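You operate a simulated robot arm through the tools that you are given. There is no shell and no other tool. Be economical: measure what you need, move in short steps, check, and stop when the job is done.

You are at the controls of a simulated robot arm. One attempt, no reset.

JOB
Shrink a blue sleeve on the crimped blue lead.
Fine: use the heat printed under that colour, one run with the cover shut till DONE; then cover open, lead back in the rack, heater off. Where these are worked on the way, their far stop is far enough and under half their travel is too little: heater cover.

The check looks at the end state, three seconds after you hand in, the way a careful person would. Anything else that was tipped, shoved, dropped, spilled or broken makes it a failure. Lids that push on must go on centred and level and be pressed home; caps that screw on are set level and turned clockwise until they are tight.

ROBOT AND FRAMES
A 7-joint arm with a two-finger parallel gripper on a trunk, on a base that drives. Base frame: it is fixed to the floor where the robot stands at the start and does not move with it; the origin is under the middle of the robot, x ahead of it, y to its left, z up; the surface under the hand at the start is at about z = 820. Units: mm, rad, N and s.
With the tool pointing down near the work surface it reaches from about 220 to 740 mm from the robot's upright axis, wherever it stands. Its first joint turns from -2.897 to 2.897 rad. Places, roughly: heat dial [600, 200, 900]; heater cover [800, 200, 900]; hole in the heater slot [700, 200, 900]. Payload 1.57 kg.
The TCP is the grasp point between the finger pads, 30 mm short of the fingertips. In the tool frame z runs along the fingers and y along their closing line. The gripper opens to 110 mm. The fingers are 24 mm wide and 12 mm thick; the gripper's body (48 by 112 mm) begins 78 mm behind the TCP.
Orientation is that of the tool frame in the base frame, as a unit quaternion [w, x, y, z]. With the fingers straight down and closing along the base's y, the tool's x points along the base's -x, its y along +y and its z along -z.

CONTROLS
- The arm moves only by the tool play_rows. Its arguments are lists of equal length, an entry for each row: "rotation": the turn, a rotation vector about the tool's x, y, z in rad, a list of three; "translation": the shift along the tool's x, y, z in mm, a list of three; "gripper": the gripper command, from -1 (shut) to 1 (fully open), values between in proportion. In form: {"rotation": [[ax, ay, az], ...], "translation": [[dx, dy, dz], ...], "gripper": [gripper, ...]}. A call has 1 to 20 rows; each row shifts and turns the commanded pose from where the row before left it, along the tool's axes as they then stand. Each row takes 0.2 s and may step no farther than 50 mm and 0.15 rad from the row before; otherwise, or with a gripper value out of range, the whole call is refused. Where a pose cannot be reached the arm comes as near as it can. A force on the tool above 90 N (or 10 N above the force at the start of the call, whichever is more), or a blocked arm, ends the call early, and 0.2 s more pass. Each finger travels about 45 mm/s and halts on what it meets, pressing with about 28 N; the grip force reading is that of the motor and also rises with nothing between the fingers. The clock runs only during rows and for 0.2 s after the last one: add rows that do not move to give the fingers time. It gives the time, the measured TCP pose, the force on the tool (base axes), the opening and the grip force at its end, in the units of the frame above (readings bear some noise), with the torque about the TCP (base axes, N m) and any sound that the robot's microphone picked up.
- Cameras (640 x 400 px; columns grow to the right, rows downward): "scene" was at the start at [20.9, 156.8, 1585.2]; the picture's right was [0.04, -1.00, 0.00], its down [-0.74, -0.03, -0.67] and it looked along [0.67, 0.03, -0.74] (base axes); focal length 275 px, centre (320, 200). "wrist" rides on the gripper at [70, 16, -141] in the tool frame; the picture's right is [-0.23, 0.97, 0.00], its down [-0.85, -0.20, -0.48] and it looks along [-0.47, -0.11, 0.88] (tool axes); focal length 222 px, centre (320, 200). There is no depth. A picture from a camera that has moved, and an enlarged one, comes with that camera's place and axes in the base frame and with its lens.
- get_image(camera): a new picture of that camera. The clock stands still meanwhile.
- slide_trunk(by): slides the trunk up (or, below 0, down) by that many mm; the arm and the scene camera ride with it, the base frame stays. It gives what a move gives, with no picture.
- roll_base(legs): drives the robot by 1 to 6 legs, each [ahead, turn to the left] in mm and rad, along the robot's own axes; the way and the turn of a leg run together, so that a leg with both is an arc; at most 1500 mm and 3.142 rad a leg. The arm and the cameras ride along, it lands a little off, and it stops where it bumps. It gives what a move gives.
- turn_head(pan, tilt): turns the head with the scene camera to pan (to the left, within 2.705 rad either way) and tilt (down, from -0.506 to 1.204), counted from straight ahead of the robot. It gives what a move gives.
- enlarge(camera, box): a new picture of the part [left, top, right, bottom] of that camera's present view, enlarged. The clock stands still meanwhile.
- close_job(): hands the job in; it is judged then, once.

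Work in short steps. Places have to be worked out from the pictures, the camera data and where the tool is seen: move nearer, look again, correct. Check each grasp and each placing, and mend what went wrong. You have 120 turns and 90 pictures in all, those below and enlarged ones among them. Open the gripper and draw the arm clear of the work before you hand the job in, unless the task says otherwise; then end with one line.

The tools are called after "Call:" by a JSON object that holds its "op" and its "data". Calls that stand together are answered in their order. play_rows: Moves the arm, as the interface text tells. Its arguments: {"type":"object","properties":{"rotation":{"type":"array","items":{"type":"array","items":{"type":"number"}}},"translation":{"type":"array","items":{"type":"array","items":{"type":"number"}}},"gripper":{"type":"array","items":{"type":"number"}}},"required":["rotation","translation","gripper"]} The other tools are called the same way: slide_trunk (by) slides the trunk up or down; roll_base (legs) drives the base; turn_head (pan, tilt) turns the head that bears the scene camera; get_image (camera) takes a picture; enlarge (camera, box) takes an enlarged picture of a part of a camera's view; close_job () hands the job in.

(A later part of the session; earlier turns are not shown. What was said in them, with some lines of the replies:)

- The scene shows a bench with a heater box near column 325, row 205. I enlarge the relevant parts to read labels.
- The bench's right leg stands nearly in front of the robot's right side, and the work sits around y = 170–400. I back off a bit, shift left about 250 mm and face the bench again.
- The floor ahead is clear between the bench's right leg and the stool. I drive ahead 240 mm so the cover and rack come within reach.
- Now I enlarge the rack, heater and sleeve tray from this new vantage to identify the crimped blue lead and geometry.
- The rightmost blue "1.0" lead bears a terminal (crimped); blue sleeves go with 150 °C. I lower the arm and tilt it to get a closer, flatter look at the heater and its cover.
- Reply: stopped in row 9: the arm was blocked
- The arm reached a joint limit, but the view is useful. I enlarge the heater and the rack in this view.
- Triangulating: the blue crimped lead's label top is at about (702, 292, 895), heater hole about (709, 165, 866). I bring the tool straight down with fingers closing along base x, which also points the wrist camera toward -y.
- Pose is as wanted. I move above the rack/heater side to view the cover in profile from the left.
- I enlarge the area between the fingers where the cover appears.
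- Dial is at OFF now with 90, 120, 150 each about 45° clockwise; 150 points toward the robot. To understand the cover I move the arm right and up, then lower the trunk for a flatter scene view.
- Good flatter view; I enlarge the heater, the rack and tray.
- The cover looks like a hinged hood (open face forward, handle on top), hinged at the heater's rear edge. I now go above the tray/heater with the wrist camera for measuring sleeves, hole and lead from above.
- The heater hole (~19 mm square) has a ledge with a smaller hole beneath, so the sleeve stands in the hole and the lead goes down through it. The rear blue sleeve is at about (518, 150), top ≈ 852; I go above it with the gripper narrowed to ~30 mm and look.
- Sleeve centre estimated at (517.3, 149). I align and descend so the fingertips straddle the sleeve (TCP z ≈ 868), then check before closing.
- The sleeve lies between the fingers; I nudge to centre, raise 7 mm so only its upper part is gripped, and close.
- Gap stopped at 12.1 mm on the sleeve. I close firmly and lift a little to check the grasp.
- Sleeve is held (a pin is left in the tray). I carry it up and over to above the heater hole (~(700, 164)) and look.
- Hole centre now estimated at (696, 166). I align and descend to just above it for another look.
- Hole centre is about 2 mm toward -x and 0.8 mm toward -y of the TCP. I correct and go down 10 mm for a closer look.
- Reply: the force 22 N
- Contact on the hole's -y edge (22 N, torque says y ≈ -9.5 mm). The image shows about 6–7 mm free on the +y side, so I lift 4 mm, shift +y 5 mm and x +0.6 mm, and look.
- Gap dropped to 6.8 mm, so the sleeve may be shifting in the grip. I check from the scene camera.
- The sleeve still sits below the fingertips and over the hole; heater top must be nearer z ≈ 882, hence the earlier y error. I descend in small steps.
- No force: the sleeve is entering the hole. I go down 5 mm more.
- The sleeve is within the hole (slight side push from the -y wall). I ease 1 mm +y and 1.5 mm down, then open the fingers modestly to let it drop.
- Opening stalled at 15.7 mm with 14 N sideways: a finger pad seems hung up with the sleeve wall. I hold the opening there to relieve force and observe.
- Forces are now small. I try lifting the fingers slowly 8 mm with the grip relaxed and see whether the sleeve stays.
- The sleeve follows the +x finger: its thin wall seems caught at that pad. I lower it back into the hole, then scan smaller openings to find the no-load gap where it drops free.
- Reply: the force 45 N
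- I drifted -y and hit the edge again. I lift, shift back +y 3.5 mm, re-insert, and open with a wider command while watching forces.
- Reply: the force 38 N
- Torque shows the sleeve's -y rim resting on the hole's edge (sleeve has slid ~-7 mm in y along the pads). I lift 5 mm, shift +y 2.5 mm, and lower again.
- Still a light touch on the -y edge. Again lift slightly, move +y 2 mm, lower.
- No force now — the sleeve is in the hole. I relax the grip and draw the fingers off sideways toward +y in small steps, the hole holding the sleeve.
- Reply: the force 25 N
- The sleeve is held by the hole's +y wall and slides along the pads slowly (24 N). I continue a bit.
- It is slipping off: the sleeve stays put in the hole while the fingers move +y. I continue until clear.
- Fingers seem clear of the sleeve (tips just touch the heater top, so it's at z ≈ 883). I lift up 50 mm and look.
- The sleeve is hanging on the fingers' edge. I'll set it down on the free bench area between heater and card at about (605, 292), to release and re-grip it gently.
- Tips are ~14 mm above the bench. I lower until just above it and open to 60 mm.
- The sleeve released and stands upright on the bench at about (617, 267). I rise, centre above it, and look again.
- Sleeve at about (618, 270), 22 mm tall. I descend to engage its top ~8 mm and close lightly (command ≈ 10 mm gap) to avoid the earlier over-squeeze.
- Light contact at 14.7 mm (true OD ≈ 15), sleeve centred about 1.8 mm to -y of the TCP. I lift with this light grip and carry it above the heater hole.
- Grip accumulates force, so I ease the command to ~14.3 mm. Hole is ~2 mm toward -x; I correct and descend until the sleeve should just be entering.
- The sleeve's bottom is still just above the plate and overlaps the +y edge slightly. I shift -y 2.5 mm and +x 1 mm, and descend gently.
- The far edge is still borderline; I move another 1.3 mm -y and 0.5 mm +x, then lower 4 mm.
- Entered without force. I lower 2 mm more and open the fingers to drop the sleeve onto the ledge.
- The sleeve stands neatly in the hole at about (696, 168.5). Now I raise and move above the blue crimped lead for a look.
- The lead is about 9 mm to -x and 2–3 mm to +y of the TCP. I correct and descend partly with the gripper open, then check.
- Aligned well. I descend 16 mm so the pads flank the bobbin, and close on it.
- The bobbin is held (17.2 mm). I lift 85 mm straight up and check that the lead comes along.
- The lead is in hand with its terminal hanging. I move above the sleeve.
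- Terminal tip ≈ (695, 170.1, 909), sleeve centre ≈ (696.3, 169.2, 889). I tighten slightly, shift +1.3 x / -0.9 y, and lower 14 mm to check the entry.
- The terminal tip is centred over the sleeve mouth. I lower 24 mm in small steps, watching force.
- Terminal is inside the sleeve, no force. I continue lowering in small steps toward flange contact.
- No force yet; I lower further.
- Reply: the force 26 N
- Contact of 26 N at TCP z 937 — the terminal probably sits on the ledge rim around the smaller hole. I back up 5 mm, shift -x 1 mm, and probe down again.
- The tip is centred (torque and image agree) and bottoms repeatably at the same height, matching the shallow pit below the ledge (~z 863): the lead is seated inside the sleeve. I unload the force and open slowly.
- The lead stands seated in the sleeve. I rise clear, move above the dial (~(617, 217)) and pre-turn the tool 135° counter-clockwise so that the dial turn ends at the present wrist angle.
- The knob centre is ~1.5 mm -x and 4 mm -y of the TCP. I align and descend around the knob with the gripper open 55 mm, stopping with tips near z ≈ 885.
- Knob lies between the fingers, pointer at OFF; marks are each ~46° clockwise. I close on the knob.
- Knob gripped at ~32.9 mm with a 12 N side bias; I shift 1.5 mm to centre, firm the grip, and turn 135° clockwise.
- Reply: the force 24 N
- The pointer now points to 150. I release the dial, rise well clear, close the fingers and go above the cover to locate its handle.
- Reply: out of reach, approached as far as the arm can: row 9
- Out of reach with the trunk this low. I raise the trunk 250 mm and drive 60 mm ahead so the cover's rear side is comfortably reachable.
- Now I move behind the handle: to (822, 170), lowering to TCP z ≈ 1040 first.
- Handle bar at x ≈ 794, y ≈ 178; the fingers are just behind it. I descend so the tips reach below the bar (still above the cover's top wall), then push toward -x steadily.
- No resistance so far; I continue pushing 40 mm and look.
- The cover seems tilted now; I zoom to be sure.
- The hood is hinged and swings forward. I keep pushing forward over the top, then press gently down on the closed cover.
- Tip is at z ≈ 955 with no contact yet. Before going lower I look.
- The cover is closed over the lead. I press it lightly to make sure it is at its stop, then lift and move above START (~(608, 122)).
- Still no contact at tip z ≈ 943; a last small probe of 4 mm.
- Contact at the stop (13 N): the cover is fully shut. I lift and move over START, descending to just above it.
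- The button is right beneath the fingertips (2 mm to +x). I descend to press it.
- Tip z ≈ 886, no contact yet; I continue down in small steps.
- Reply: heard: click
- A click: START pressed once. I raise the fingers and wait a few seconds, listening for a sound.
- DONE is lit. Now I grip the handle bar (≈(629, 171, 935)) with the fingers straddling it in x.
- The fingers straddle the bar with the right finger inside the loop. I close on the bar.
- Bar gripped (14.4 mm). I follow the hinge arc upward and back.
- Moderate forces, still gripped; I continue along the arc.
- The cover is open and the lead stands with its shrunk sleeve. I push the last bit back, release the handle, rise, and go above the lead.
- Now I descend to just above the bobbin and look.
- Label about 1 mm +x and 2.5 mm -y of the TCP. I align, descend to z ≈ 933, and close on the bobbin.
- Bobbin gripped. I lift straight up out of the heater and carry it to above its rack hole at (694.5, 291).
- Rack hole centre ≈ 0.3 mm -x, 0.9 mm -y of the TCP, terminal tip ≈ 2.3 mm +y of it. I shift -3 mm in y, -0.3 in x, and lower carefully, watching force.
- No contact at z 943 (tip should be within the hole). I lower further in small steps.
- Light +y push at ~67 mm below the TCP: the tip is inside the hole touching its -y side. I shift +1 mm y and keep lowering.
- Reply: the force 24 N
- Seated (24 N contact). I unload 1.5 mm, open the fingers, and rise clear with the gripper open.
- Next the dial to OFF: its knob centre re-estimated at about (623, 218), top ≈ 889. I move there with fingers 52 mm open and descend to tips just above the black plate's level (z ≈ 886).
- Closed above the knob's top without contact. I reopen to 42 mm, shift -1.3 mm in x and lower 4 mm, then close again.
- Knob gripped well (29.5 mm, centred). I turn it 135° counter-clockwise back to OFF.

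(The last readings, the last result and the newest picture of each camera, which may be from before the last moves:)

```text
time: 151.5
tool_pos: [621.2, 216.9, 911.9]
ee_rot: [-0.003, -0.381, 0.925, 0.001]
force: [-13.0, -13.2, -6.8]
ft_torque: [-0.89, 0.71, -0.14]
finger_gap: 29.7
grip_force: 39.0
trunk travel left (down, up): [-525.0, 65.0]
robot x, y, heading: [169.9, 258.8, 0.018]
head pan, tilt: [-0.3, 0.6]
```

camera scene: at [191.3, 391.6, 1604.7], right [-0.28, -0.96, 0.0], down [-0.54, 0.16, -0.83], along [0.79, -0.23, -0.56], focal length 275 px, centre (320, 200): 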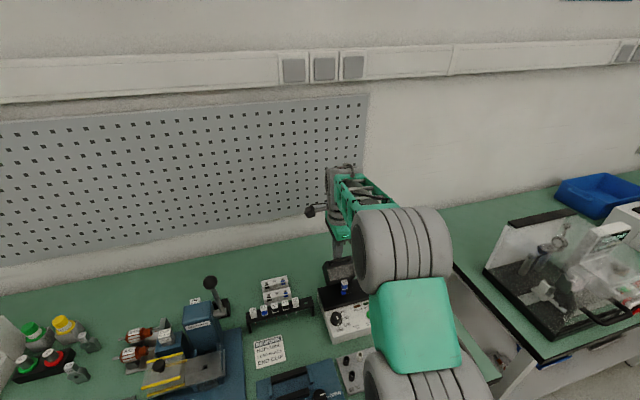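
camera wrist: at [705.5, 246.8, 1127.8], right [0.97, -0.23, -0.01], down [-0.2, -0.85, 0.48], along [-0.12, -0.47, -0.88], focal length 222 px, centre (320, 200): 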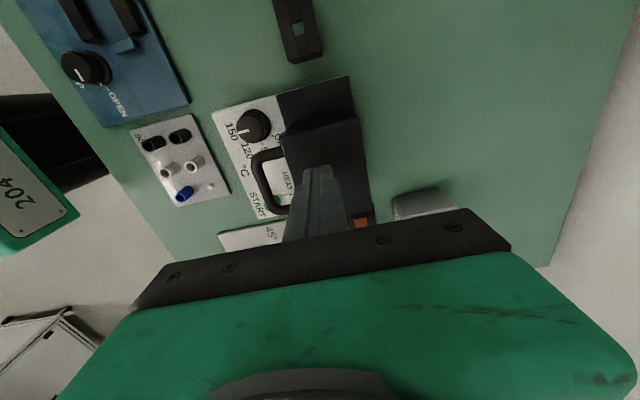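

Released torque looks normal. I open, rise, and check the dial and surroundings.

Call:
{"op": "play_rows", "data": {"rotation": [[0, 0, 0], [0, 0, 0], [0, 0, 0], [0, 0, 0], [0, 0, 0], [0, 0, 0], [0, 0, 0], [0, 0, 0]], "translation": [[0, 0, 0], [0, 0, 0], [0, 0, -20], [0, 0, -30], [0, 0, -40], [0, 0, -45], [0, 0, -45], [0, 0, 0]], "gripper": [-0.3, -0.15, -0.1, 0, 0.3, 0.6, 0.8, 0.8]}}

Call:
{"op": "enlarge", "data": {"camera": "wrist", "box": [170, 60, 410, 220]}}

```text
time: 153.3
tool_pos: [621.6, 218.8, 1092.1]
ee_rot: [-0.003, -0.381, 0.925, 0.001]
force: [0.2, 1.0, -0.3]
ft_torque: [-0.05, 0.01, 0.01]
finger_gap: 99.1
grip_force: 0.0
trunk travel left (down, up): [-525.0, 65.0]
robot x, y, heading: [169.9, 263.8, 0.019]
head pan, tilt: [-0.3, 0.6]
```

```text
2.50 times, centred on (290, 140) of wrist
camera zoom: at [561.1, 182.2, 1235.2], right [-0.52, 0.85, 0.0], down [0.75, 0.46, 0.48], along [0.4, 0.25, -0.88], focal length 555 px, centre (395, 350)
```

zoom: 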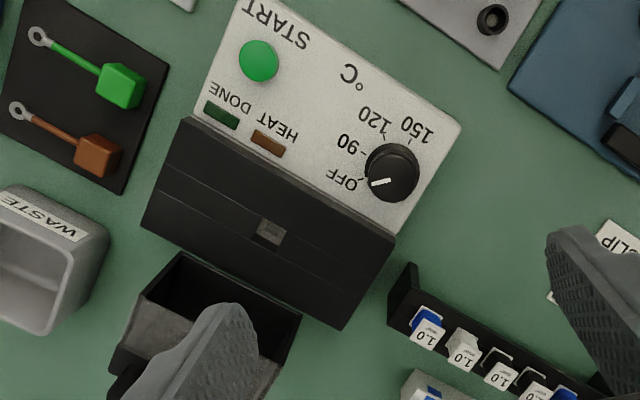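

The dial is at OFF, the cover is open, the slot empty and the lead is back in the rack. I draw the arm back clear and take a last look at the rack.

Call:
{"op": "play_rows", "data": {"rotation": [[0, 0, 0], [0, 0, 0], [0, 0, 0], [0, 0, 0], [0, 0, 0]], "translation": [[0, 0, -40], [0, 0, -40], [25, 5, 0], [25, 5, 0], [25, 5, 0]], "gripper": [1, 1, 1, 1, 1]}}

Call:
{"op": "enlarge", "data": {"camera": "scene", "box": [230, 255, 350, 345]}}

```text
time: 154.5
tool_pos: [559.4, 175.1, 1171.1]
ee_rot: [-0.002, -0.381, 0.925, 0.001]
force: [0.0, 0.3, 0.5]
ft_torque: [0.0, -0.01, -0.03]
finger_gap: 109.9
grip_force: 0.0
trunk travel left (down, up): [-525.0, 65.0]
robot x, y, heading: [166.9, 261.1, 0.013]
head pan, tilt: [-0.3, 0.6]
```

```text
4.44 times, centred on (290, 300) of scene
camera zoom: at [191.1, 391.5, 1604.7], right [-0.28, -0.96, 0.0], down [-0.54, 0.16, -0.83], along [0.79, -0.23, -0.56], focal length 1224 px, centre (453, -244)
```

zoom: 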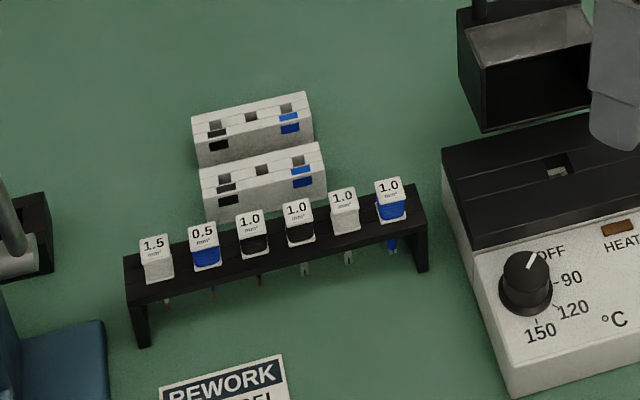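

The lead sits upright in the rack with its blue sleeve, dial at OFF, cover open, arm clear. I hand in.

Call:
{"op": "close_job", "data": {}}

```text
The job is handed in.
```

I shrank a blue sleeve onto the crimped blue 1.0 lead in one run at 150 °C, with the cover shut until DONE lit. The lead is back in the rack with its sleeve on, the cover is open, the dial is at OFF and the arm is clear. My first grip on the sleeve jammed, so I set it down on the bench and picked it up again before it went in the heater. Nothing else looked disturbed in the last pictures.
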